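You operate a simulated robot arm through the tools that you are given. There is no shell and no other tool. Be economical: measure what you need, move in short steps, check, and stop when the job is done.

Carry out the task below with a simulated robot arm. There is one attempt and no reset: what you move stays moved.

## Task
Fill the green and purple cups to their lines and park the spout.
Fine: tank water, between each cup's two lines; spout over the small white dish; third cup stays empty.

Only the result counts: the job must be done as asked and must still hold three seconds after the hand-in. Knocking over, shifting, dropping, spilling or breaking anything else fails it.

## Robot
A 7-joint arm with a two-finger parallel gripper, fixed in place. Base frame: the origin is at the foot of the arm, x ahead of it, y to its left, z up; the work surface is at about z = 560. Units: mm, degrees, N and s.
With the tool pointing down near the work surface it reaches from about 120 to 600 mm from the base axis. Its first joint turns from -66.0 to 66.0 degrees. Payload 2.4 kg.
The TCP is the grasp point between the finger pads, 30 mm short of the fingertips. In the tool frame z runs along the fingers and y along their closing line. Largest opening 94 mm; finger width 28, thickness 10; the body of the gripper, 50 by 96 mm, starts 55 mm behind the TCP.
Orientation is that of the tool frame in the base frame, as a unit quaternion [x, y, z, w]. With the fingers straight down and closing along the base's y, the tool's x points along the base's -x, its y along +y and its z along -z.

## Interface
- The arm moves only by the tool play_rows. Its argument "targets" is a list of rows, each a list of 7 numbers: the shift along the tool's x, y, z in units of 40 mm (1.0 is 40 mm), then the turn, a rotation vector about the tool's x, y, z in units of 5 degrees (1.0 is 5 degrees), then the opening, from 0 (shut) to 1 (fully open). In form: [[dx, dy, dz, ax, ay, az, fingers], ...]. A call has 1 to 10 rows; each row shifts and turns the commanded pose from where the row before left it, along the tool's axes as they then stand. A call with a number of a shift or a turn outside -1 to 1 is refused whole. Rows are played at 5 a second. More than 50 mm and 8.6 degrees between two rows, or a gripper value outside its range, and nothing of the call is played. A pose out of reach is approached as far as the arm can. The call stops where the force on the tool passes 70 N (or 10 N more than at its start, if that is more) or the arm is blocked; 0.2 s more then pass. The fingers move at their own pace (about 153 mm/s each) and stop on an object; they squeeze with about 36 N. The grip force told is the motor's: it shows also when the fingers shut on nothing. Time passes only in rows, and 0.2 s behind the last, so rows that do not move let the fingers close. It gives the time, the measured TCP pose, the force on the tool (base axes), the opening and the grip force at its end, in the units of the frame above (readings bear some noise), with the torque about the TCP (base axes, N m) and any sound that the robot's microphone picked up.
- Cameras (640 x 400 px; columns grow to the right, rows downward): "scene" is fixed at [43.3, 495.6, 1422.6]; the picture's right is [-0.58, -0.81, 0.00], its down [-0.61, 0.44, -0.66] and it looks along [0.54, -0.38, -0.75] (base axes); focal length 348 px, centre (320, 200). "wrist" rides on the gripper at [76, 14, -103] in the tool frame; the picture's right is [-0.18, 0.98, 0.00], its down [-0.75, -0.14, -0.64] and it looks along [-0.63, -0.12, 0.77] (tool axes); focal length 243 px, centre (320, 200). There is no depth. A picture from a camera that has moved, and an enlarged one, comes with that camera's place and axes in the base frame and with its lens.
- grab_frame(camera): a new picture of that camera. It takes no simulated time.
- close_up(camera, box): a new picture of the part [left, top, right, bottom] of that camera's present view, enlarged. It takes no simulated time.
- finish_job(): hands the job in; it is judged then, once.

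Go step by step. Nothing tells you positions but the pictures and the camera data: compare them with the known pose of the tool, close in by small moves and look again before you grip or let go. The budget is 120 turns and 84 pictures, counting those below and the enlarged ones. Unless the task says otherwise, let go and move clear before handing in, and close with one line.

The tools are called after "Emit:" as a command line: name --pt "numbers of a row" for each row, then --argument value for the rest, lists and objects as JSON in quotes. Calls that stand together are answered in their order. play_rows: Moves the arm, as the interface text tells. Its arguments: {"type":"object","properties":{"targets":{"type":"array","items":{"type":"array","items":{"type":"number"}}}},"required":["targets"]} The other tools are called the same way: grab_frame (camera) takes a picture; close_up (camera, box) takes an enlarged picture of a part of a camera's view; finish_job () hands the job in.

At the start:

```text
time_s: 0.0
tool_pos: [397.9, 255.4, 956.0]
tcp_rot: [0.0, 1.0, 0.0, -0.001]
wrist_force: [-0.1, 0.6, 0.4]
wrist_torque: [0.01, -0.03, 0.01]
gripper_width: 94.0
grasp_force: 0.1
```

scene: 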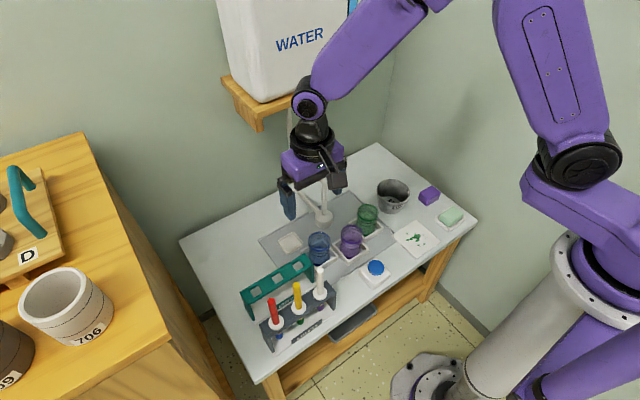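
wrist: 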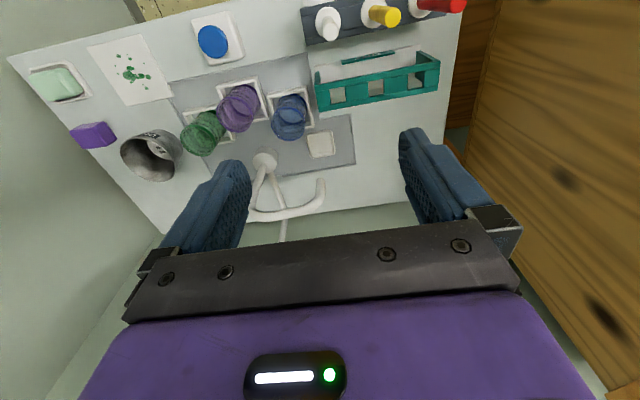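

I see a table with three cups (green, purple, blue) around a white swivelling spout, a small white dish, and a blue button that may work the water. I'll look closer before moving.

Emit:
close_up --camera "scene" --box '[250, 160, 410, 290]'

Emit:
close_up --camera "wrist" --box '[120, 10, 380, 240]'

Emit:
close_up --camera "scene" --box '[330, 170, 480, 290]'

```text
3.08 times, centred on (330, 225) of scene
camera zoom: at [43.3, 495.6, 1422.6], right [-0.58, -0.81, 0.0], down [-0.61, 0.44, -0.66], along [0.54, -0.38, -0.75], focal length 1069 px, centre (289, 123)
```

zoom: 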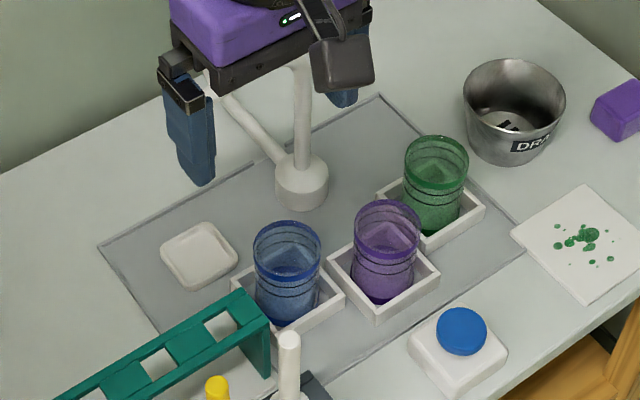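

```text
1.74 times, centred on (250, 125) of wrist
camera zoom: at [320.6, 270.0, 1058.4], right [0.18, 0.98, 0.0], down [0.75, -0.14, 0.64], along [0.63, -0.12, -0.77], focal length 422 px, centre (442, 330)
```

zoom: 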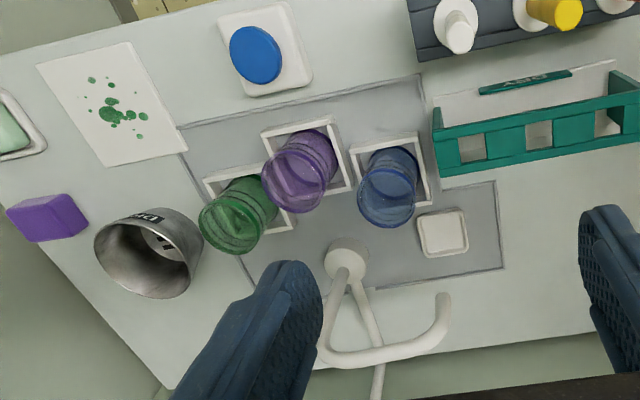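

```text
3.33 times, centred on (405, 230) of scene
camera zoom: at [43.3, 495.6, 1422.6], right [-0.58, -0.81, 0.0], down [-0.61, 0.44, -0.66], along [0.54, -0.38, -0.75], focal length 1158 px, centre (37, 100)
```

zoom: 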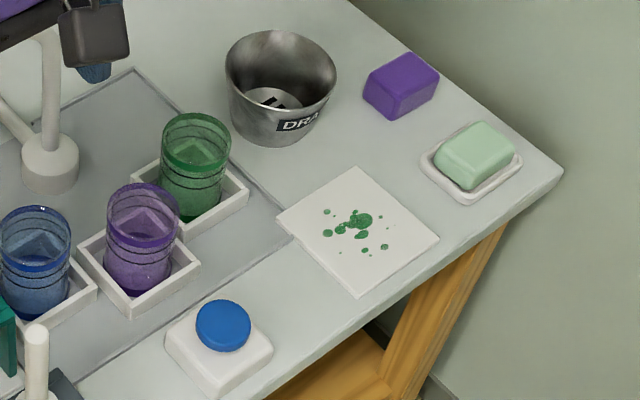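

The spout turns on a post at about (580, 110), with the cups around it about 135 mm away and the dish to its left. The gripper hides the spout, so I'll move aside for a clear view.

Emit:
play_rows --pt "0.2 -1 0 0 0 0 0.5" --pt "0.2 -1 0 0 0 0 0.2" --pt "0.2 -1 0 0 0 0 0" --pt "0.2 -1 0 0 0 0 0" --pt "0.2 -1 0 0 0 0 0" --pt "0.2 -1 0 0 0 0 0" --pt "0.2 -1 0 0 0 0 0" --pt "0 0 0 0 0 0 0"

Emit:
grab_frame --camera "scene"

Emit:
grab_frame --camera "wrist"

```text
time_s: 1.8
tool_pos: [342.7, -23.5, 955.3]
tcp_rot: [-0.001, 1.0, 0.0, -0.001]
wrist_force: [-0.7, 0.2, -0.5]
wrist_torque: [-0.03, 0.01, -0.01]
gripper_width: 0.1
grasp_force: 33.4
```

```text
78 pictures are left
```

scene: 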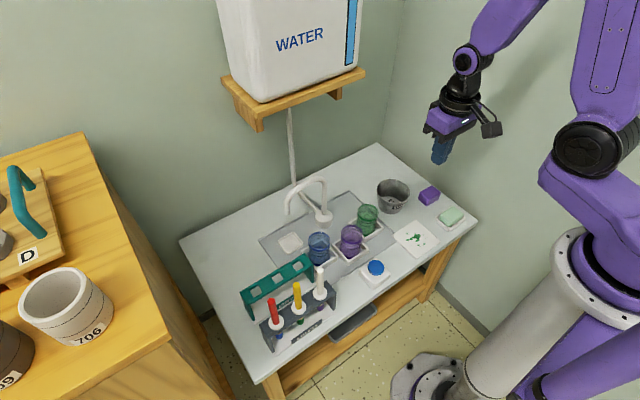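

```text
77 pictures are left
camera wrist: at [264.9, -9.9, 1058.2], right [0.18, 0.98, 0.0], down [0.75, -0.14, 0.64], along [0.63, -0.12, -0.77], focal length 243 px, centre (320, 200)
```

wrist: 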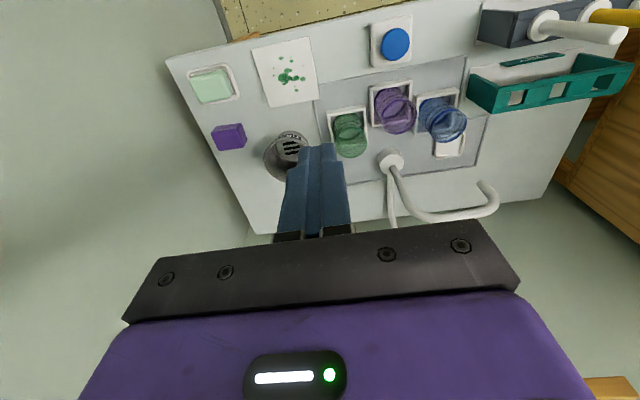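

Emit:
close_up --camera "scene" --box '[250, 160, 410, 290]'

Emit:
close_up --camera "wrist" --box '[230, 10, 510, 240]'

```text
3.08 times, centred on (330, 225) of scene
camera zoom: at [43.3, 495.5, 1422.6], right [-0.58, -0.81, 0.0], down [-0.61, 0.44, -0.66], along [0.54, -0.38, -0.75], focal length 1069 px, centre (289, 123)
```

zoom: 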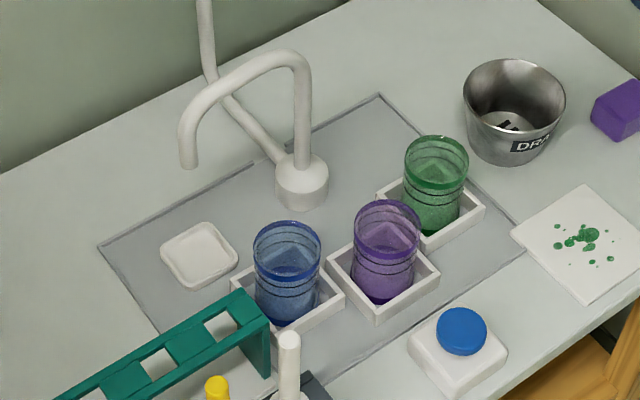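

```text
1.74 times, centred on (370, 125) of wrist
camera zoom: at [264.9, -9.9, 1058.2], right [0.18, 0.98, 0.0], down [0.75, -0.14, 0.64], along [0.63, -0.12, -0.77], focal length 422 px, centre (233, 330)
```

zoom: 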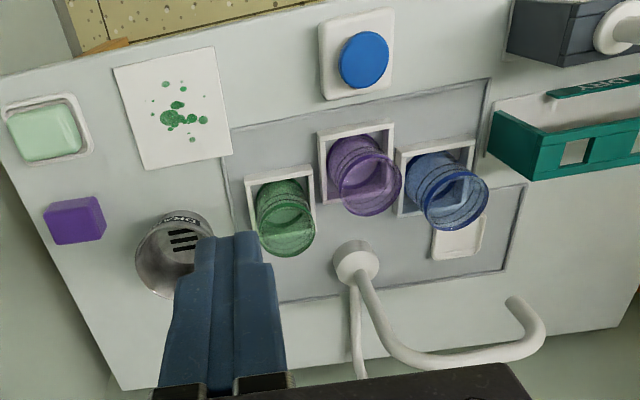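

The spout tip is at about (572, 229, 702), over the dish, with a radius near 120 mm. Before I move anything I'll check the cup lines and the button.

Emit:
close_up --camera "scene" --box '[300, 195, 390, 270]'

Emit:
close_up --camera "scene" --box '[200, 0, 400, 130]'

Emit:
close_up --camera "wrist" --box '[320, 5, 480, 165]'

```text
5.33 times, centred on (345, 232) of scene
camera zoom: at [43.3, 495.5, 1422.6], right [-0.58, -0.81, 0.0], down [-0.61, 0.44, -0.66], along [0.54, -0.38, -0.75], focal length 1854 px, centre (187, 27)
```

zoom: 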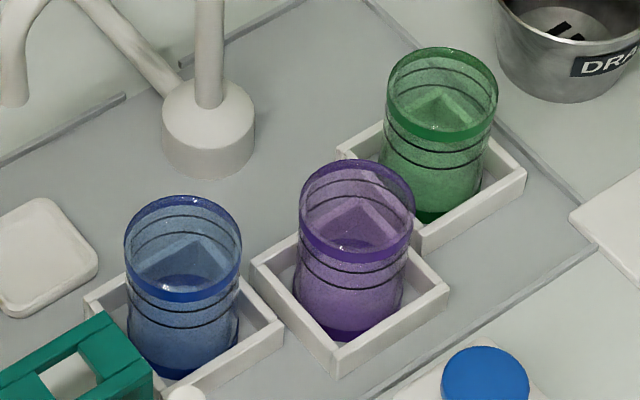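

```text
3.08 times, centred on (300, 65) of scene
camera zoom: at [43.3, 495.5, 1422.6], right [-0.58, -0.81, 0.0], down [-0.61, 0.44, -0.66], along [0.54, -0.38, -0.75], focal length 1069 px, centre (382, 615)
```

zoom: 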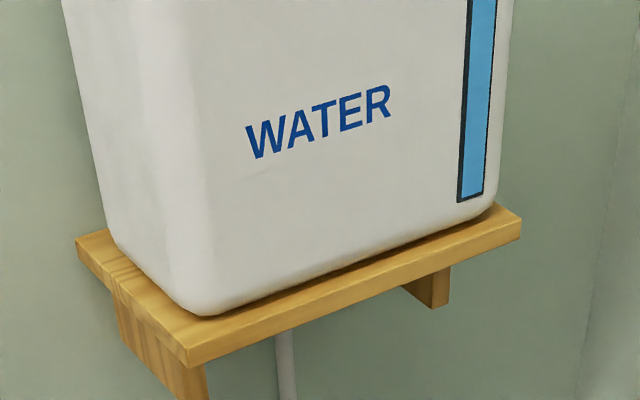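

```text
2.50 times, centred on (400, 85) of wrist
camera zoom: at [264.9, -9.9, 1058.2], right [0.18, 0.98, 0.0], down [0.75, -0.14, 0.64], along [0.63, -0.12, -0.77], focal length 606 px, centre (120, 488)
```

zoom: 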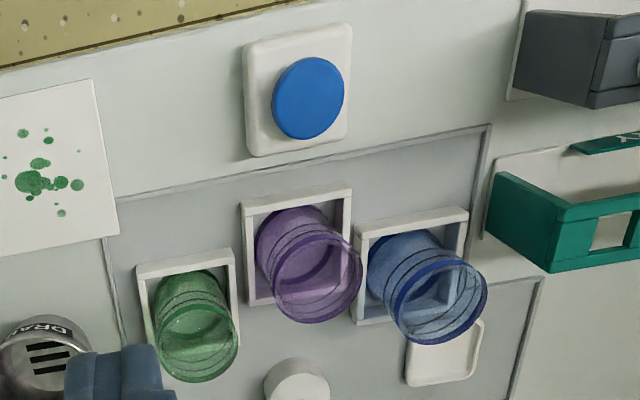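

The cups are clear with two lines each, and the blue button on a white block is probably the dispenser. I'll pitch the gripper forward 45° and line up with the spout's hanging end, so I can grip it there and swing it.

Emit:
play_rows --pt "0 0.7 0 0 -1 0 0.5" --pt "0 0.7 0 0 -1 0 0.5" --pt "0 0.7 0 0 -1 0 0.5" --pt "0 0.7 0 0 -1 0 0.5" --pt "0 0.7 0 0 -1 0 0.5" --pt "0 0.7 0 0 -1 0 0.5" --pt "0 0.7 0 0 -1 0 0.5" --pt "0 0.7 0 0 -1 0 0.5" --pt "0 0.7 0 0 -1 0 0.5"

```text
time_s: 3.8
tool_pos: [341.8, 228.6, 955.9]
tcp_rot: [-0.001, 0.924, 0.001, 0.383]
wrist_force: [0.3, -0.7, -1.1]
wrist_torque: [-0.04, 0.05, 0.0]
gripper_width: 46.9
grasp_force: 0.1
```

Emit:
play_rows --pt "0 0 0.95 0 0 0 0.6" --pt "0 0 0.95 0 0 0 0.6" --pt "0 0 0.95 0 0 0 0.6" --pt "0 0 0.95 0 0 0 0.6" --pt "0 0 0.95 0 0 0 0.6" --pt "0 0 0.9 0 0 0 0.6"

Emit:
grab_frame --camera "wrist"

Emit:
grab_frame --camera "scene"

```text
time_s: 5.2
tool_pos: [501.1, 227.3, 794.8]
tcp_rot: [-0.001, 0.924, 0.0, 0.383]
wrist_force: [-0.5, 0.1, -0.1]
wrist_torque: [-0.02, 0.01, 0.0]
gripper_width: 56.4
grasp_force: 0.0
```

```text
71 pictures are left
camera wrist: at [374.1, 242.4, 814.0], right [0.13, 0.98, 0.13], down [0.08, -0.14, 0.99], along [0.99, -0.12, -0.1], focal length 243 px, centre (320, 200)
```

wrist: 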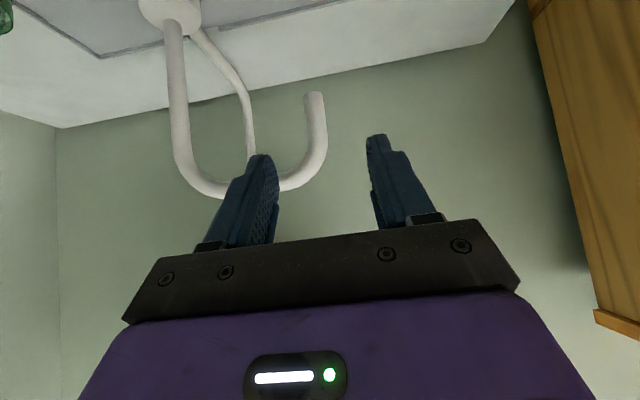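

```text
70 pictures are left
```

scene: 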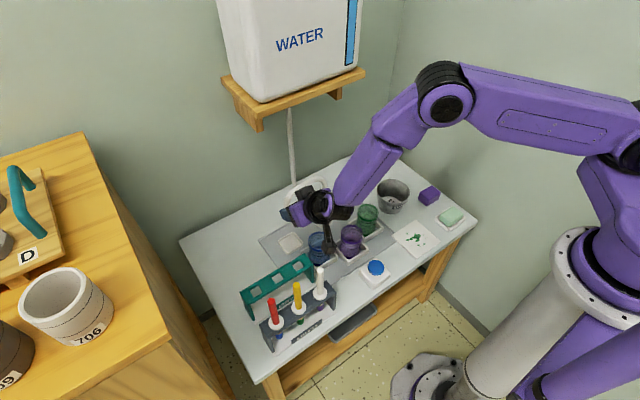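

The hanging tube is centred at about y = 224, with its tip at z ≈ 703, right between the fingers' path. I'll advance about 95 mm with the fingers open.

Emit:
play_rows --pt "0 -0.08 0.8 0 0 0 0.6" --pt "0 0 0.8 0 0 0 0.6" --pt "0 0 0.8 0 0 0 0.6"

Emit:
grab_frame --camera "wrist"

```text
time_s: 6.0
tool_pos: [569.6, 224.9, 727.0]
tcp_rot: [0.0, 0.924, 0.0, 0.383]
wrist_force: [-0.3, 0.5, 0.2]
wrist_torque: [-0.01, -0.05, 0.04]
gripper_width: 56.4
grasp_force: 0.2
```

```text
69 pictures are left
camera wrist: at [441.5, 239.4, 745.6], right [0.13, 0.98, 0.13], down [0.08, -0.14, 0.99], along [0.99, -0.12, -0.1], focal length 243 px, centre (320, 200)
```

wrist: 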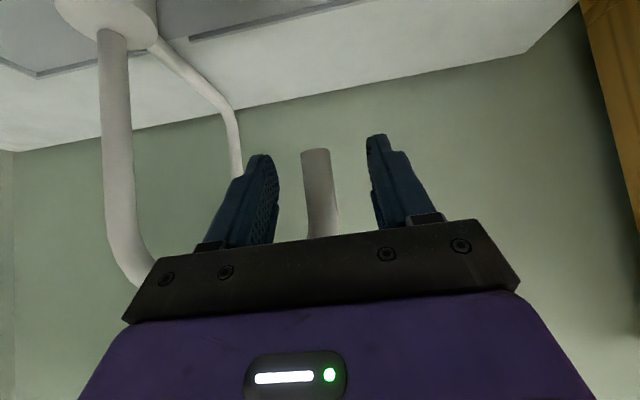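

The tube is between the fingers, so I'll close on it.

Emit:
play_rows --pt "0 0 0 0 0 0 0.3" --pt "0 0 0 0 0 0 0.1" --pt "0 0 0 0 0 0 0.1"

Emit:
grab_frame --camera "wrist"

```text
time_s: 6.8
tool_pos: [569.8, 222.6, 727.3]
tcp_rot: [0.001, 0.924, 0.0, 0.384]
wrist_force: [0.6, -4.3, -1.5]
wrist_torque: [0.08, -0.23, 0.07]
gripper_width: 19.7
grasp_force: 44.8
```

```text
68 pictures are left
camera wrist: at [441.5, 238.7, 745.7], right [0.13, 0.98, 0.13], down [0.08, -0.14, 0.99], along [0.99, -0.12, -0.1], focal length 243 px, centre (320, 200)
```

wrist: 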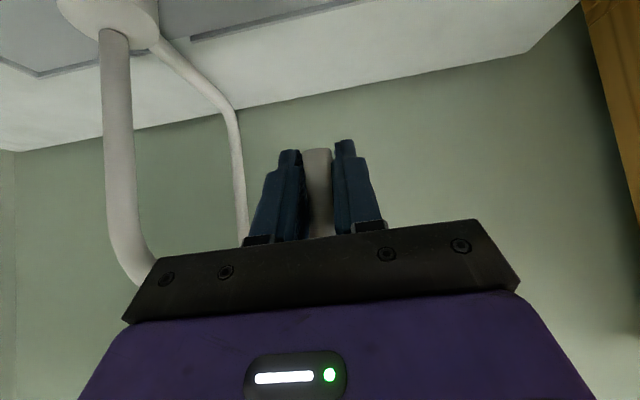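

I've gripped the tube at (570, 222.6), with the pivot at about (574, 104). Now I'll swing it along the arc toward the purple cup, half way first.

Emit:
play_rows --pt "0.306 -0.045 -0.306 0 0 0 0.1" --pt "0.297 -0.11 -0.297 0 0 0 0.1" --pt "0.283 -0.17 -0.283 0 0 0 0.1" --pt "0.262 -0.228 -0.262 0 0 0 0.1" --pt "0.237 -0.278 -0.237 0 0 0 0.1" --pt "0.205 -0.323 -0.205 0 0 0 0.1"

Emit:
grab_frame --camera "wrist"

Emit:
grab_frame --camera "scene"

```text
time_s: 8.2
tool_pos: [478.3, 180.3, 726.5]
tcp_rot: [-0.002, 0.924, 0.001, 0.382]
wrist_force: [-1.0, 3.1, -7.2]
wrist_torque: [-0.06, 0.35, 0.17]
gripper_width: 19.8
grasp_force: 44.8
```

```text
67 pictures are left
camera wrist: at [350.5, 194.0, 746.5], right [0.13, 0.98, 0.13], down [0.08, -0.14, 0.99], along [0.99, -0.11, -0.1], focal length 243 px, centre (320, 200)
```

wrist: 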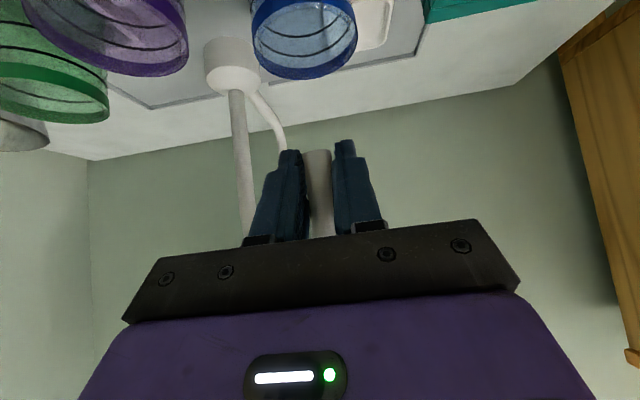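

```text
66 pictures are left
```

scene: 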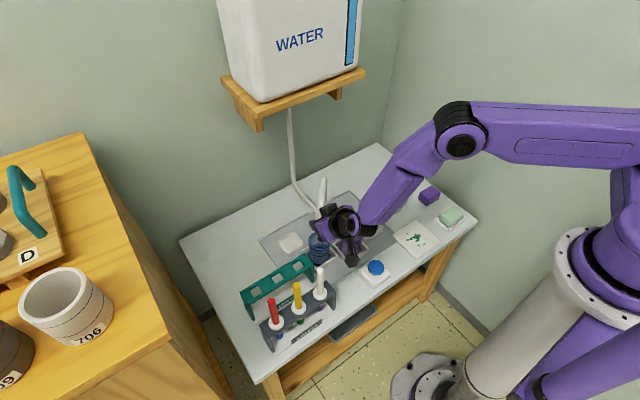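

It follows with little force. I'll carry on along the arc, past purple, to the green cup, which I fill first so that the way back crosses fewer cups.

Emit:
play_rows --pt "0.177 -0.36 -0.177 0 0 0 0.1" --pt "0.138 -0.395 -0.138 0 0 0 0.1" --pt "0.096 -0.418 -0.096 0 0 0 0.1" --pt "0.053 -0.433 -0.053 0 0 0 0.1" --pt "0.005 -0.44 -0.005 0 0 0 0.1" --pt "-0.039 -0.435 0.039 0 0 0 0.1" --pt "-0.083 -0.423 0.083 0 0 0 0.1" --pt "-0.126 -0.403 0.126 0 0 0 0.1" --pt "-0.168 -0.37 0.168 0 0 0 0.1" --pt "-0.202 -0.335 0.202 0 0 0 0.1"

Emit:
grab_frame --camera "wrist"

Emit:
grab_frame --camera "scene"

```text
time_s: 10.1
tool_pos: [491.7, 73.4, 727.3]
tcp_rot: [-0.014, 0.927, -0.005, 0.375]
wrist_force: [-28.4, -2.3, 33.8]
wrist_torque: [-0.84, 0.34, 0.4]
gripper_width: 21.2
grasp_force: 45.2
out of reach, approached as far as the arm can: row 4, 5, 6, 7, 8
stopped in row 9: the force on the tool passed its limit at 89 N (the readings are from after the stop); the commanded pose is now the measured one
```

```text
65 pictures are left
camera wrist: at [363.0, 85.8, 748.0], right [0.11, 0.99, 0.11], down [0.1, -0.12, 0.99], along [0.99, -0.1, -0.11], focal length 243 px, centre (320, 200)
```

wrist: 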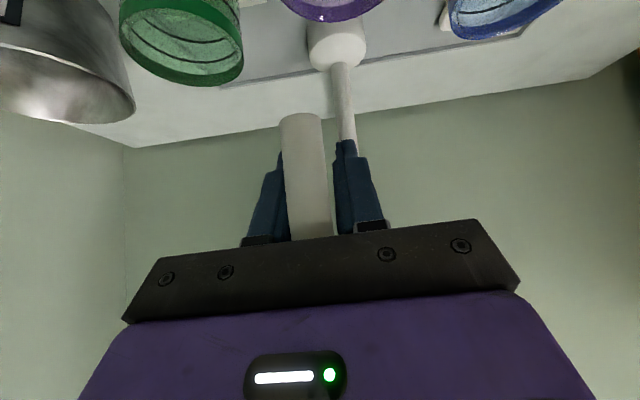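

```text
64 pictures are left
```

scene: 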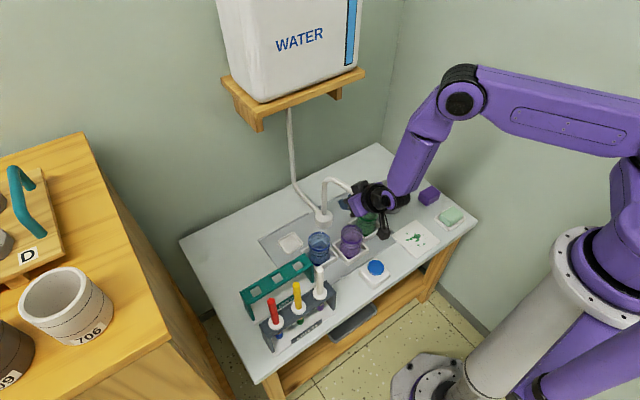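

At 45° pitch the arm ran out of inward reach near purple and slid along the tube. The spout is between purple and green, and nothing looks disturbed. I'll let go and back off.

Emit:
play_rows --pt "0 0 0 0 0 0 0.5" --pt "0 0 0 0 0 0 0.6" --pt "0 0 -0.5 0 0 0 0.6" --pt "0 0 -0.5 0 0 0 0.6"

Emit:
grab_frame --camera "wrist"

```text
time_s: 11.1
tool_pos: [473.1, 80.3, 757.1]
tcp_rot: [-0.01, 0.927, -0.009, 0.374]
wrist_force: [-0.1, -0.6, -0.2]
wrist_torque: [0.0, 0.0, 0.03]
gripper_width: 56.4
grasp_force: 0.1
out of reach, approached as far as the arm can: row 3, 4
```

```text
63 pictures are left
camera wrist: at [346.0, 93.9, 778.0], right [0.12, 0.99, 0.1], down [0.1, -0.12, 0.99], along [0.99, -0.11, -0.11], focal length 243 px, centre (320, 200)
```

wrist: 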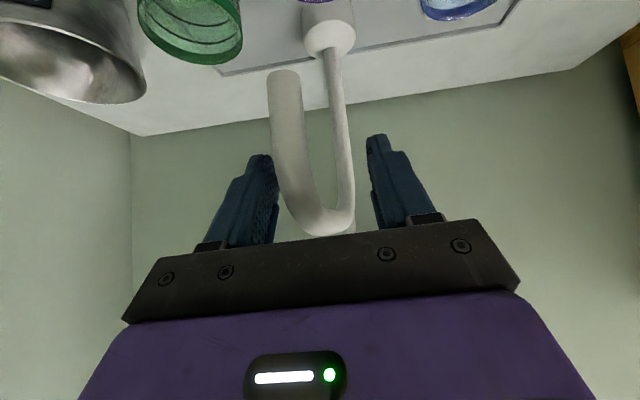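

Emit:
play_rows --pt "-0.7 0 -0.7 0 0 0 0.6" --pt "-0.7 0 -0.7 0 0 0 0.6" --pt "-0.7 0 -0.7 0 0 0 0.6" --pt "-0.7 0 -0.7 0 0 0 0.6"

Emit:
play_rows --pt "0 0 0 0 1 0 0" --pt "0 0 0 0 1 0 0" --pt "0 0 0 0 1 0 0" --pt "0 0 0 0 1 0 0" --pt "0 0 0 0 1 0 0" --pt "0 0 0 0 1 0 0" --pt "0 0 0 0 1 0 0" --pt "0 0 0 0 1 0 0" --pt "0 0 0 0 0.85 0 0"

Emit:
grab_frame --camera "scene"

Emit:
grab_frame --camera "wrist"

```text
time_s: 12.1
tool_pos: [475.0, 82.7, 916.7]
tcp_rot: [-0.011, 0.927, -0.005, 0.375]
wrist_force: [-0.4, 0.1, -0.6]
wrist_torque: [0.01, 0.0, 0.0]
gripper_width: 56.4
grasp_force: 0.1
```

```text
time_s: 14.1
tool_pos: [475.4, 83.5, 915.1]
tcp_rot: [-0.008, 1.0, -0.009, -0.002]
wrist_force: [0.7, 1.1, -0.3]
wrist_torque: [0.02, 0.02, 0.02]
gripper_width: 0.0
grasp_force: 33.2
```

```text
62 pictures are left
```

scene: 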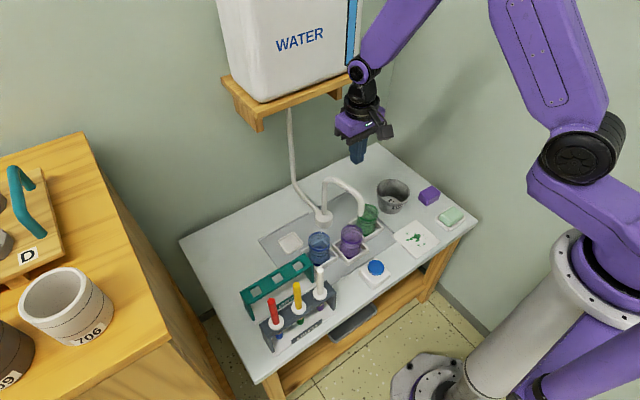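

```text
61 pictures are left
camera wrist: at [398.2, 98.4, 1017.9], right [0.17, 0.99, -0.02], down [0.76, -0.12, 0.64], along [0.63, -0.12, -0.77], focal length 243 px, centre (320, 200)
```

wrist: 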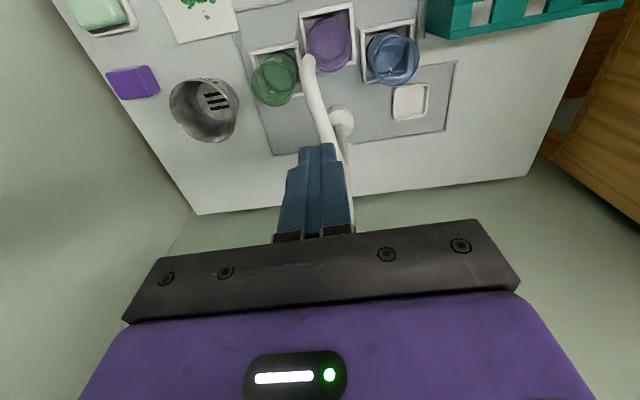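

The spout tip is now at about (451, 70), at an angle of about 195°. I'll come from above with the tool vertical, yawed to match the spout arm, and grip the horizontal part.

Emit:
play_rows --pt "-0.53 0 0 0 0 -1 0.7" --pt "0 0 0.5 0 0 -1 0.7" --pt "0 0 0.5 0 0 -1 0.7" --pt "0 0 0.9 0 0 0 0.7"

Emit:
grab_frame --camera "wrist"

Emit:
grab_frame --camera "scene"

```text
time_s: 15.1
tool_pos: [495.7, 82.1, 839.0]
tcp_rot: [-0.139, 0.99, -0.008, -0.004]
wrist_force: [0.4, 0.1, 0.1]
wrist_torque: [0.01, 0.0, -0.02]
gripper_width: 65.9
grasp_force: 0.1
```

```text
60 pictures are left
camera wrist: at [418.3, 76.4, 941.7], right [-0.09, 1.0, -0.02], down [0.76, 0.08, 0.64], along [0.64, 0.05, -0.77], focal length 243 px, centre (320, 200)
```

wrist: 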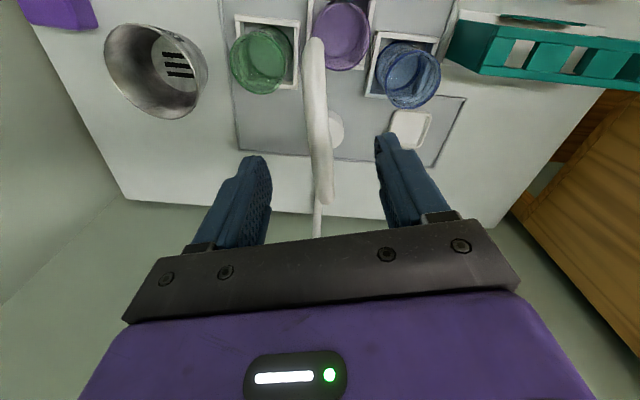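

```text
59 pictures are left
```

scene: 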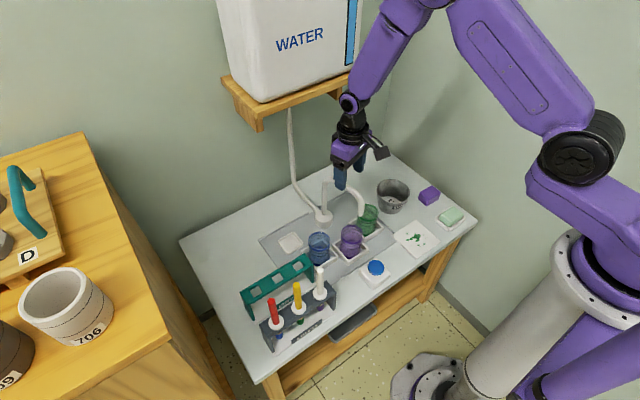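

The spout arm is centred between the fingers. I'll descend onto it and grip.

Emit:
play_rows --pt "0 0 0.9 0 0 0 0.7" --pt "0 0 0.9 0 0 0 0.7" --pt "0 0 0 0 0 0 0.4" --pt "0 0 0 0 0 0 0.1" --pt "0 0 0 0 0 0 0.1"

Emit:
grab_frame --camera "wrist"

```text
time_s: 16.3
tool_pos: [497.0, 78.6, 767.8]
tcp_rot: [-0.134, 0.991, -0.009, -0.002]
wrist_force: [8.1, -14.2, -8.1]
wrist_torque: [0.23, -0.33, -1.23]
gripper_width: 20.8
grasp_force: 45.1
```

```text
58 pictures are left
camera wrist: at [419.8, 73.2, 869.5], right [-0.08, 1.0, -0.02], down [0.76, 0.07, 0.64], along [0.64, 0.04, -0.77], focal length 243 px, centre (320, 200)
```

wrist: 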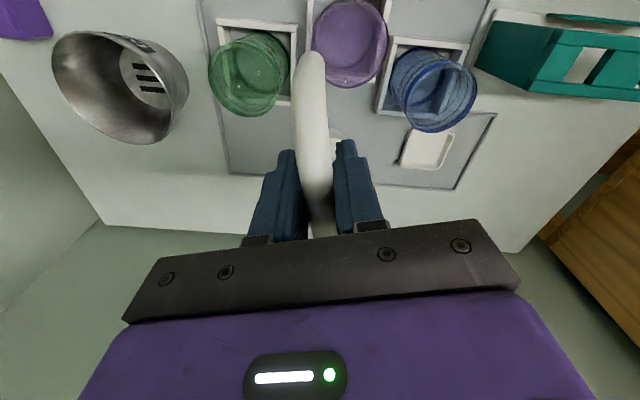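

Emit:
play_rows --pt "-0.014 -0.176 0 0 0 -1 0.1" --pt "-0.014 -0.176 0 0 0 -1 0.1" --pt "-0.014 -0.176 0 0 0 -1 0.1" --pt "-0.014 -0.176 0 0 0 -1 0.1" --pt "-0.014 -0.176 0 0 0 -1 0.1" --pt "-0.014 -0.176 0 0 0 -1 0.1"

Emit:
grab_frame --camera "wrist"

Emit:
close_up --camera "scene" --box '[270, 150, 430, 280]'

```text
time_s: 17.7
tool_pos: [518.2, 40.1, 767.7]
tcp_rot: [-0.387, 0.922, -0.007, -0.007]
wrist_force: [-10.6, -28.1, -7.7]
wrist_torque: [-0.01, 0.11, -1.1]
gripper_width: 21.7
grasp_force: 45.3
```

```text
57 pictures are left
camera wrist: at [453.3, -0.6, 871.3], right [-0.57, 0.82, -0.01], down [0.63, 0.45, 0.63], along [0.52, 0.35, -0.78], focal length 243 px, centre (320, 200)
```

wrist: 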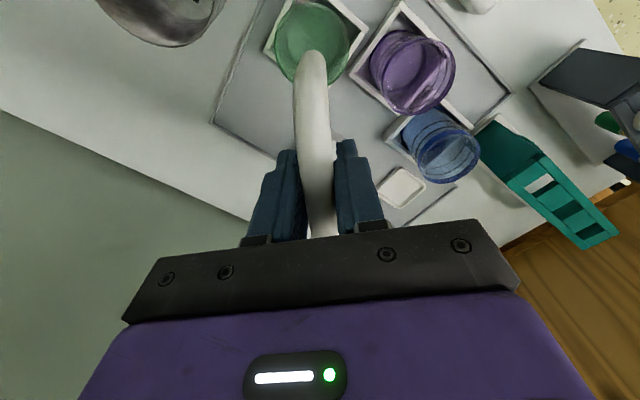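

```text
3.08 times, centred on (350, 215) of scene
camera zoom: at [43.2, 495.0, 1422.8], right [-0.58, -0.81, 0.0], down [-0.61, 0.44, -0.66], along [0.54, -0.38, -0.75], focal length 1069 px, centre (228, 154)
```

zoom: 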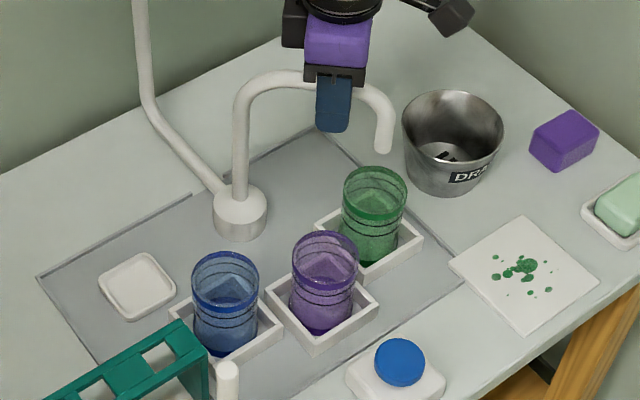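

The spout tip is above the green cup to within a few mm. I'll release, rise, and check where it settles.

Emit:
play_rows --pt "0 0 0 0 0 0 0.4" --pt "0 0 0 0 0 0 0.5" --pt "0 0 -1 0 0 0 0.5" --pt "0 0 -1 0 0 1 0.5" --pt "0 0 -1 0 0 1 0.3" --pt "0.8 0 0 0 0 1 0" --pt "0.8 0 0 0 0 1 0" --pt "0.8 0 0 0 0 1 0" --pt "0.8 0 0 0 0 1 0" --pt "0.8 0 0 0 0 1 0"

Emit:
close_up --camera "scene" --box '[270, 150, 430, 280]'

Emit:
grab_frame --camera "wrist"

```text
time_s: 19.9
tool_pos: [377.4, -21.6, 891.7]
tcp_rot: [-0.094, 0.996, -0.008, -0.002]
wrist_force: [-0.2, -0.9, -0.1]
wrist_torque: [0.03, 0.03, 0.02]
gripper_width: 0.0
grasp_force: 32.8
```

```text
3.08 times, centred on (350, 215) of scene
camera zoom: at [43.3, 495.6, 1422.6], right [-0.58, -0.81, 0.0], down [-0.61, 0.44, -0.66], along [0.54, -0.38, -0.75], focal length 1069 px, centre (228, 154)
```

zoom: 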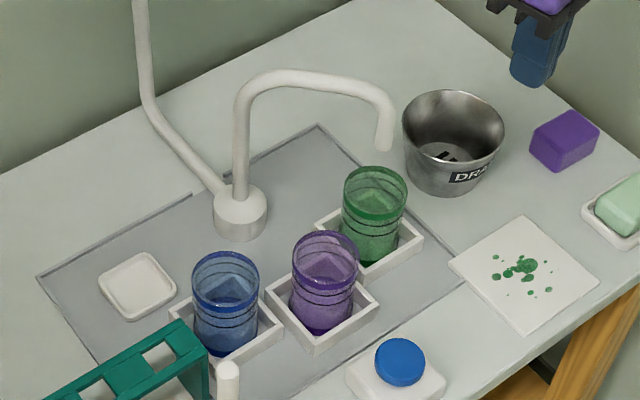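

```text
54 pictures are left
camera wrist: at [297.9, -18.9, 993.4], right [0.0, 1.0, -0.02], down [0.77, 0.01, 0.64], along [0.64, -0.01, -0.77], focal length 243 px, centre (320, 200)
```

wrist: 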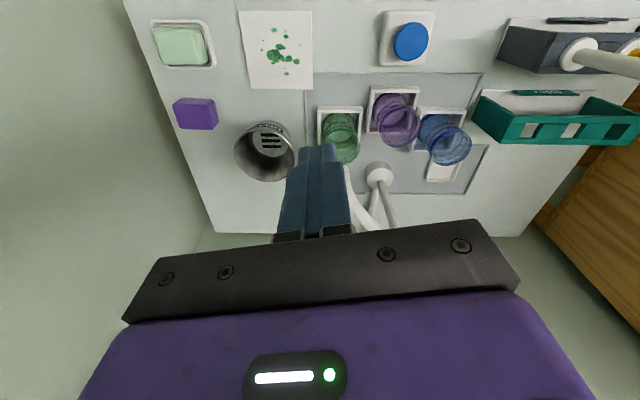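

The spout stays over green with the tip within about 5 mm of the cup's centre. The button is at about (347, 100) with its top near z = 600, so I'll move the closed fingers above it.

Emit:
play_rows --pt "0 0 0 0 0 1 0" --pt "0 0 0 0 0 1 0" --pt "0.2 0.77 0.6 0 0 0 0" --pt "0.2 0.77 0.6 0 0 0 0" --pt "0.2 0.77 0.6 0 0 0 0" --pt "0.18 0.77 0.6 0 0 0 0" --pt "0 0 0.9 0 0 0 0" --pt "0 0 0.9 0 0 0 0" --pt "0 0 0 0 0 0 0"

Emit:
grab_frame --camera "wrist"

Emit:
grab_frame --camera "scene"

```text
time_s: 21.9
tool_pos: [344.8, 95.6, 759.6]
tcp_rot: [-0.005, 1.0, -0.017, -0.004]
wrist_force: [-0.2, -0.3, -0.5]
wrist_torque: [0.02, -0.01, 0.03]
gripper_width: 0.0
grasp_force: 32.8
out of reach, approached as far as the arm can: row 7, 8
```

```text
53 pictures are left
camera wrist: at [266.8, 111.8, 863.2], right [0.17, 0.98, -0.03], down [0.76, -0.11, 0.64], along [0.63, -0.14, -0.77], focal length 243 px, centre (320, 200)
```

wrist: 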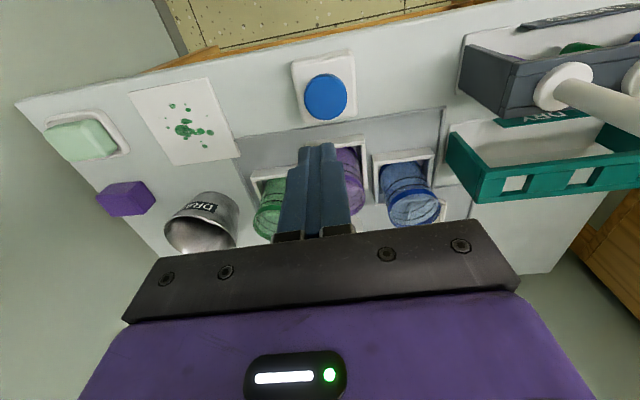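

```text
52 pictures are left
```

scene: 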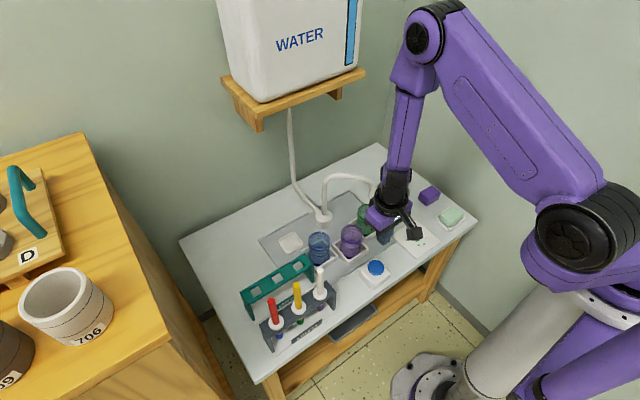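

The arm reported out of reach at z ≈ 760, which is odd for this spot. I'll try descending again in small steps.

Emit:
play_rows --pt "0 0 0.5 0 0 0 0" --pt "0 0 0.5 0 0 0 0" --pt "0 0 0 0 0 0 0"

```text
time_s: 22.7
tool_pos: [343.6, 94.2, 720.3]
tcp_rot: [-0.007, 1.0, -0.012, -0.003]
wrist_force: [-0.7, 0.0, 0.3]
wrist_torque: [0.02, 0.0, -0.03]
gripper_width: 0.0
grasp_force: 33.4
```

Emit:
play_rows --pt "-0.04 0.02 0.6 0 0 0 0" --pt "0 0 0.6 0 0 0 0" --pt "0 0 0.5 0 0 0 0" --pt "0 0 0 0 0 0 0"

Emit:
close_up --camera "scene" --box '[300, 180, 440, 300]'

Emit:
grab_frame --camera "wrist"

```text
time_s: 23.7
tool_pos: [347.2, 93.9, 652.8]
tcp_rot: [-0.007, 1.0, -0.014, -0.004]
wrist_force: [-0.3, 0.4, 0.5]
wrist_torque: [0.02, 0.03, 0.01]
gripper_width: 0.0
grasp_force: 33.1
out of reach, approached as far as the arm can: row 3
```

```text
3.33 times, centred on (370, 240) of scene
camera zoom: at [43.3, 495.6, 1422.6], right [-0.58, -0.81, 0.0], down [-0.61, 0.44, -0.66], along [0.54, -0.38, -0.75], focal length 1158 px, centre (153, 67)
```

zoom: 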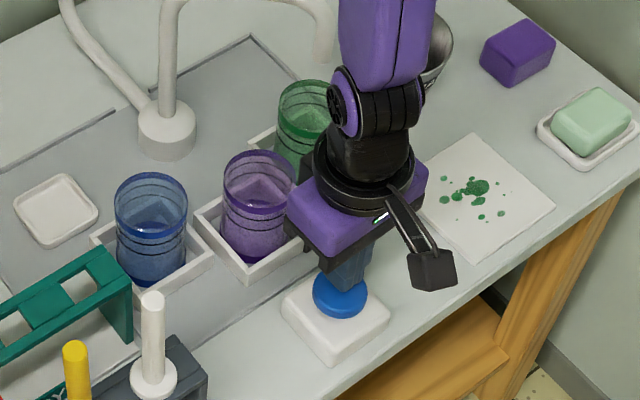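

```text
50 pictures are left
camera wrist: at [271.2, 110.2, 755.2], right [0.17, 0.99, -0.03], down [0.76, -0.11, 0.64], along [0.63, -0.13, -0.77], focal length 243 px, centre (320, 200)
```

wrist: 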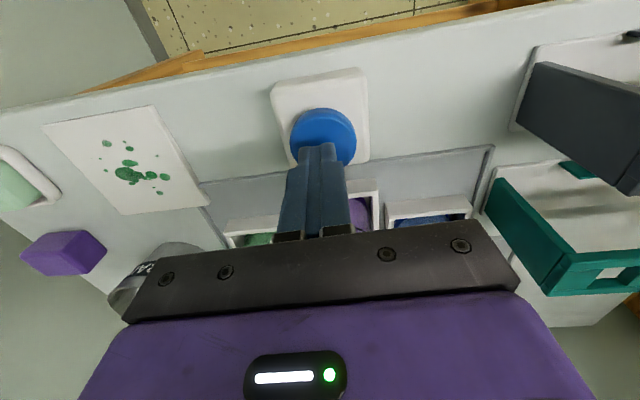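

The fingertips are about 20 mm above the button's centre. I'll lower them in small steps, feeling for contact.

Emit:
play_rows --pt "0 0 0.3 0 0 0 0" --pt "0 0 0.1 0 0 0 0"

```text
time_s: 24.3
tool_pos: [348.4, 93.6, 635.9]
tcp_rot: [-0.008, 1.0, -0.013, -0.005]
wrist_force: [-1.5, 0.8, 3.6]
wrist_torque: [0.06, -0.01, -0.02]
gripper_width: 0.0
grasp_force: 33.4
heard: click
```

Emit:
close_up --camera "scene" --box '[290, 160, 430, 280]'

```text
3.33 times, centred on (360, 220) of scene
camera zoom: at [43.3, 495.6, 1422.6], right [-0.58, -0.81, 0.0], down [-0.61, 0.44, -0.66], along [0.54, -0.38, -0.75], focal length 1158 px, centre (187, 133)
```

zoom: 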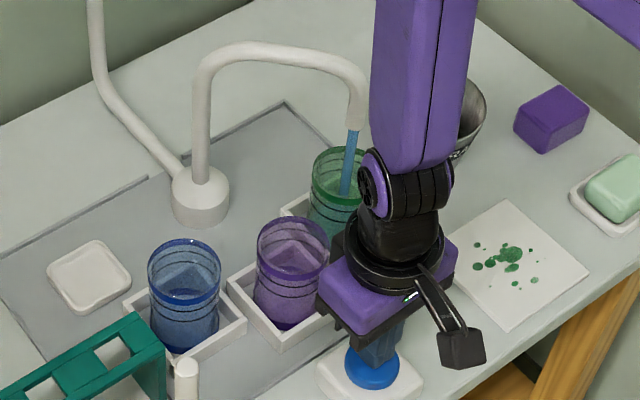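

Water is running into the green cup. I'll lift off to see whether it stops.

Emit:
play_rows --pt "0 0 -0.5 0 0 0 0"

Emit:
close_up --camera "scene" --box '[325, 170, 395, 250]'

```text
time_s: 24.7
tool_pos: [348.2, 93.8, 656.1]
tcp_rot: [-0.008, 1.0, -0.014, -0.004]
wrist_force: [0.8, 0.7, 0.8]
wrist_torque: [-0.05, -0.03, -0.01]
gripper_width: 0.1
grasp_force: 32.5
```

```text
5.00 times, centred on (360, 210) of scene
camera zoom: at [43.3, 495.6, 1422.6], right [-0.58, -0.81, 0.0], down [-0.61, 0.44, -0.66], along [0.54, -0.38, -0.75], focal length 1738 px, centre (120, 150)
```

zoom: 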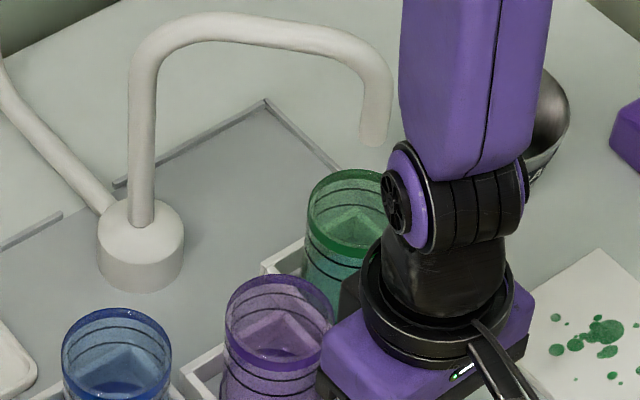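

It stops on release, so the button is momentary. I'll press for about one second and compare the level.

Emit:
play_rows --pt "0 0 0.52 0 0 0 0" --pt "0 0 0 0 0 0 0" --pt "0 0 0 0 0 0 0" --pt "0 0 0 0 0 0 0" --pt "0 0 0 0 0 0 0" --pt "0 0 -0.52 0 0 0 0"

Emit:
close_up --camera "scene" --box '[325, 190, 395, 240]'

```text
time_s: 26.1
tool_pos: [347.6, 92.1, 656.4]
tcp_rot: [-0.008, 1.0, -0.014, -0.005]
wrist_force: [0.3, 0.1, 0.1]
wrist_torque: [-0.02, 0.01, -0.01]
gripper_width: 0.3
grasp_force: 33.2
heard: click
```

```text
8.00 times, centred on (360, 215) of scene
camera zoom: at [43.3, 495.6, 1422.6], right [-0.58, -0.81, 0.0], down [-0.61, 0.44, -0.66], along [0.54, -0.38, -0.75], focal length 2780 px, centre (0, 80)
```

zoom: 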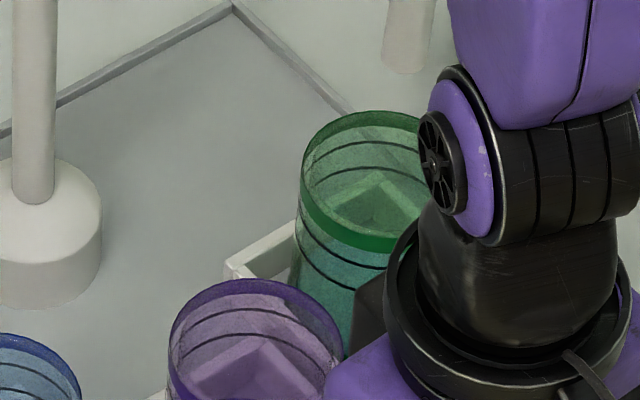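

The level isn't visible past the hand, so I'll move aside for a look.

Emit:
play_rows --pt "0 0 -0.8 0 0 0 0" --pt "0 -1 -0.3 0 0 0 0" --pt "0 -1 0 0 0 0 0" --pt "0 -1 0 0 0 0 0" --pt "0 0 0 0 0 0 0"

Emit:
close_up --camera "scene" --box '[300, 190, 400, 270]'

```text
time_s: 27.3
tool_pos: [351.1, -25.1, 703.6]
tcp_rot: [-0.007, 1.0, -0.009, -0.002]
wrist_force: [-0.6, -0.1, -0.1]
wrist_torque: [0.01, -0.01, 0.01]
gripper_width: 0.0
grasp_force: 32.8
```

```text
5.00 times, centred on (350, 230) of scene
camera zoom: at [43.3, 495.6, 1422.6], right [-0.58, -0.81, 0.0], down [-0.61, 0.44, -0.66], along [0.54, -0.38, -0.75], focal length 1738 px, centre (170, 50)
```

zoom: 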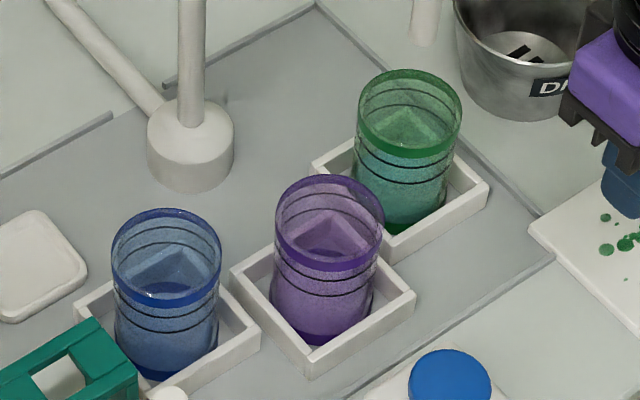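

Emit:
close_up --camera "scene" --box '[350, 198, 400, 240]'

Emit:
close_up --camera "scene" --box '[335, 220, 385, 262]'

Emit:
grab_frame --camera "wrist"

```text
9.52 times, centred on (375, 219) of scene
camera zoom: at [43.3, 495.6, 1422.6], right [-0.58, -0.81, 0.0], down [-0.61, 0.44, -0.66], along [0.54, -0.38, -0.75], focal length 3310 px, centre (-204, 19)
```

zoom: 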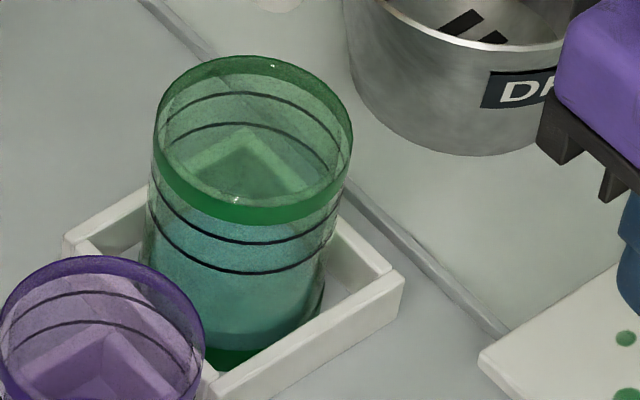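

```text
9.52 times, centred on (360, 241) of scene
camera zoom: at [43.3, 495.6, 1422.6], right [-0.58, -0.81, 0.0], down [-0.61, 0.44, -0.66], along [0.54, -0.38, -0.75], focal length 3310 px, centre (-61, -190)
```

zoom: 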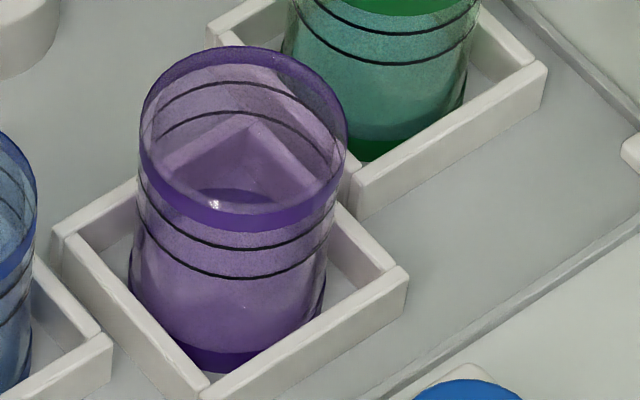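

```text
43 pictures are left
camera wrist: at [272.8, -10.4, 806.1], right [0.17, 0.99, -0.02], down [0.76, -0.12, 0.64], along [0.63, -0.12, -0.77], focal length 243 px, centre (320, 200)
```

wrist: 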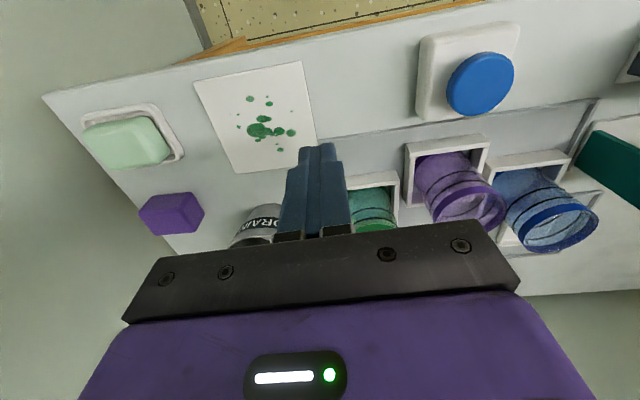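

Emit:
close_up --camera "wrist" --box '[335, 140, 515, 240]'

```text
3.56 times, centred on (425, 190) of wrist
camera zoom: at [272.8, -10.4, 806.1], right [0.17, 0.99, -0.02], down [0.76, -0.12, 0.64], along [0.63, -0.12, -0.77], focal length 863 px, centre (-53, 236)
```

zoom: 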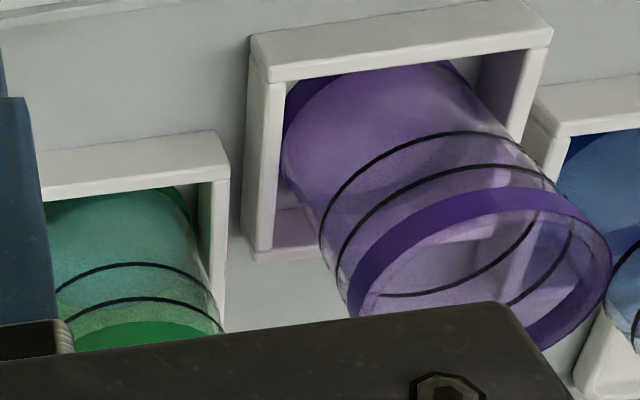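

Emit:
play_rows --pt "0.3 -1 0 0 0 0 0" --pt "0.3 -1 0 0 0 0 0" --pt "0 0 0 0 0 0 0"

Emit:
close_up --camera "wrist" --box '[390, 120, 530, 240]'

```text
time_s: 28.1
tool_pos: [327.0, -107.2, 704.0]
tcp_rot: [-0.007, 1.0, -0.008, -0.001]
wrist_force: [-0.4, -0.3, -0.2]
wrist_torque: [-0.03, 0.01, -0.02]
gripper_width: 0.2
grasp_force: 33.4
```

```text
3.33 times, centred on (460, 180) of wrist
camera zoom: at [250.0, -91.8, 806.6], right [0.17, 0.99, -0.02], down [0.76, -0.12, 0.64], along [0.63, -0.12, -0.77], focal length 809 px, centre (-147, 267)
```

zoom: 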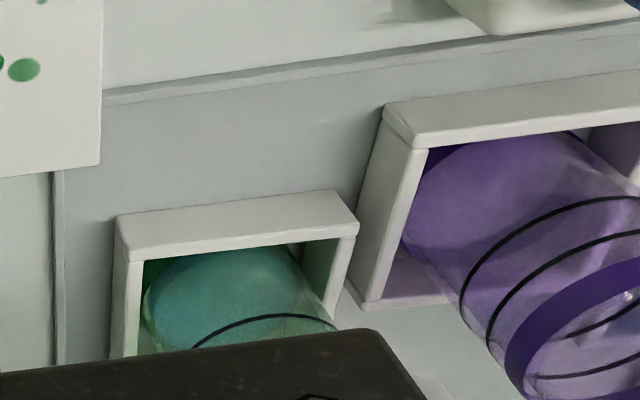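

Emit:
play_rows --pt "1 0 0 0 0 0 0" --pt "1 0 0 0 0 0 0" --pt "0 0 0 0 0 0 0"

Emit:
grab_frame --camera "wrist"

```text
time_s: 28.9
tool_pos: [247.5, -107.6, 704.8]
tcp_rot: [-0.007, 1.0, -0.011, -0.007]
wrist_force: [-0.1, -0.2, -0.5]
wrist_torque: [-0.02, 0.02, -0.01]
gripper_width: 0.0
grasp_force: 33.2
```

```text
40 pictures are left
camera wrist: at [171.4, -91.9, 808.7], right [0.17, 0.98, -0.02], down [0.76, -0.12, 0.63], along [0.62, -0.13, -0.77], focal length 243 px, centre (320, 200)
```

wrist: 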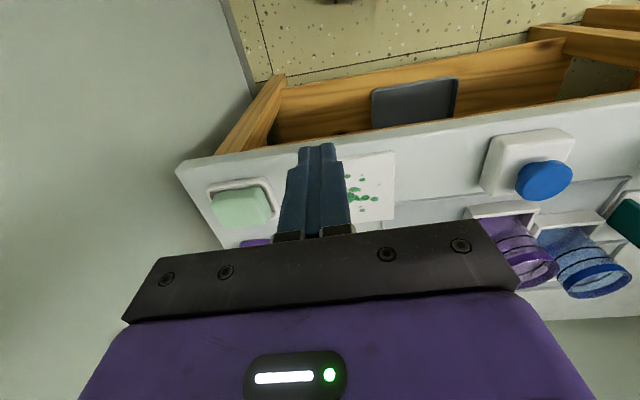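

Emit:
play_rows --pt "-1 0 -0.3 0 0 0 0" --pt "-1 0 -0.3 0 0 0 0" --pt "-1 0 -0.3 0 0 0 0" --pt "-1 0 -0.3 0 0 0 0" --pt "0 0 0 0 0 0 0"

Emit:
close_up --camera "wrist" --box '[330, 60, 530, 220]'

```text
time_s: 30.1
tool_pos: [406.3, -103.2, 751.9]
tcp_rot: [-0.008, 1.0, -0.009, -0.002]
wrist_force: [0.1, 0.6, 0.5]
wrist_torque: [0.01, -0.03, -0.01]
gripper_width: 0.2
grasp_force: 32.9
```

```text
2.50 times, centred on (430, 140) of wrist
camera zoom: at [328.2, -87.4, 854.8], right [0.17, 0.99, -0.02], down [0.76, -0.12, 0.64], along [0.63, -0.12, -0.77], focal length 606 px, centre (45, 350)
```

zoom: 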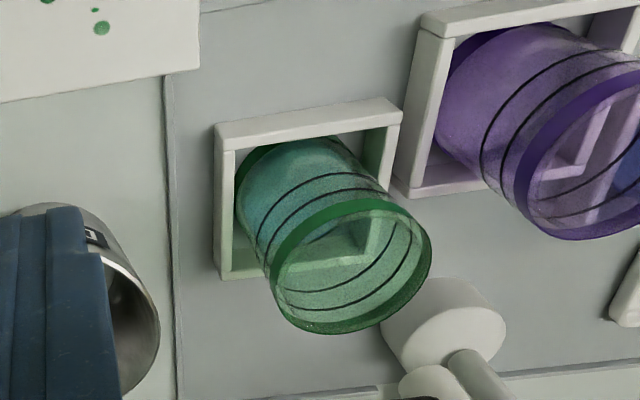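

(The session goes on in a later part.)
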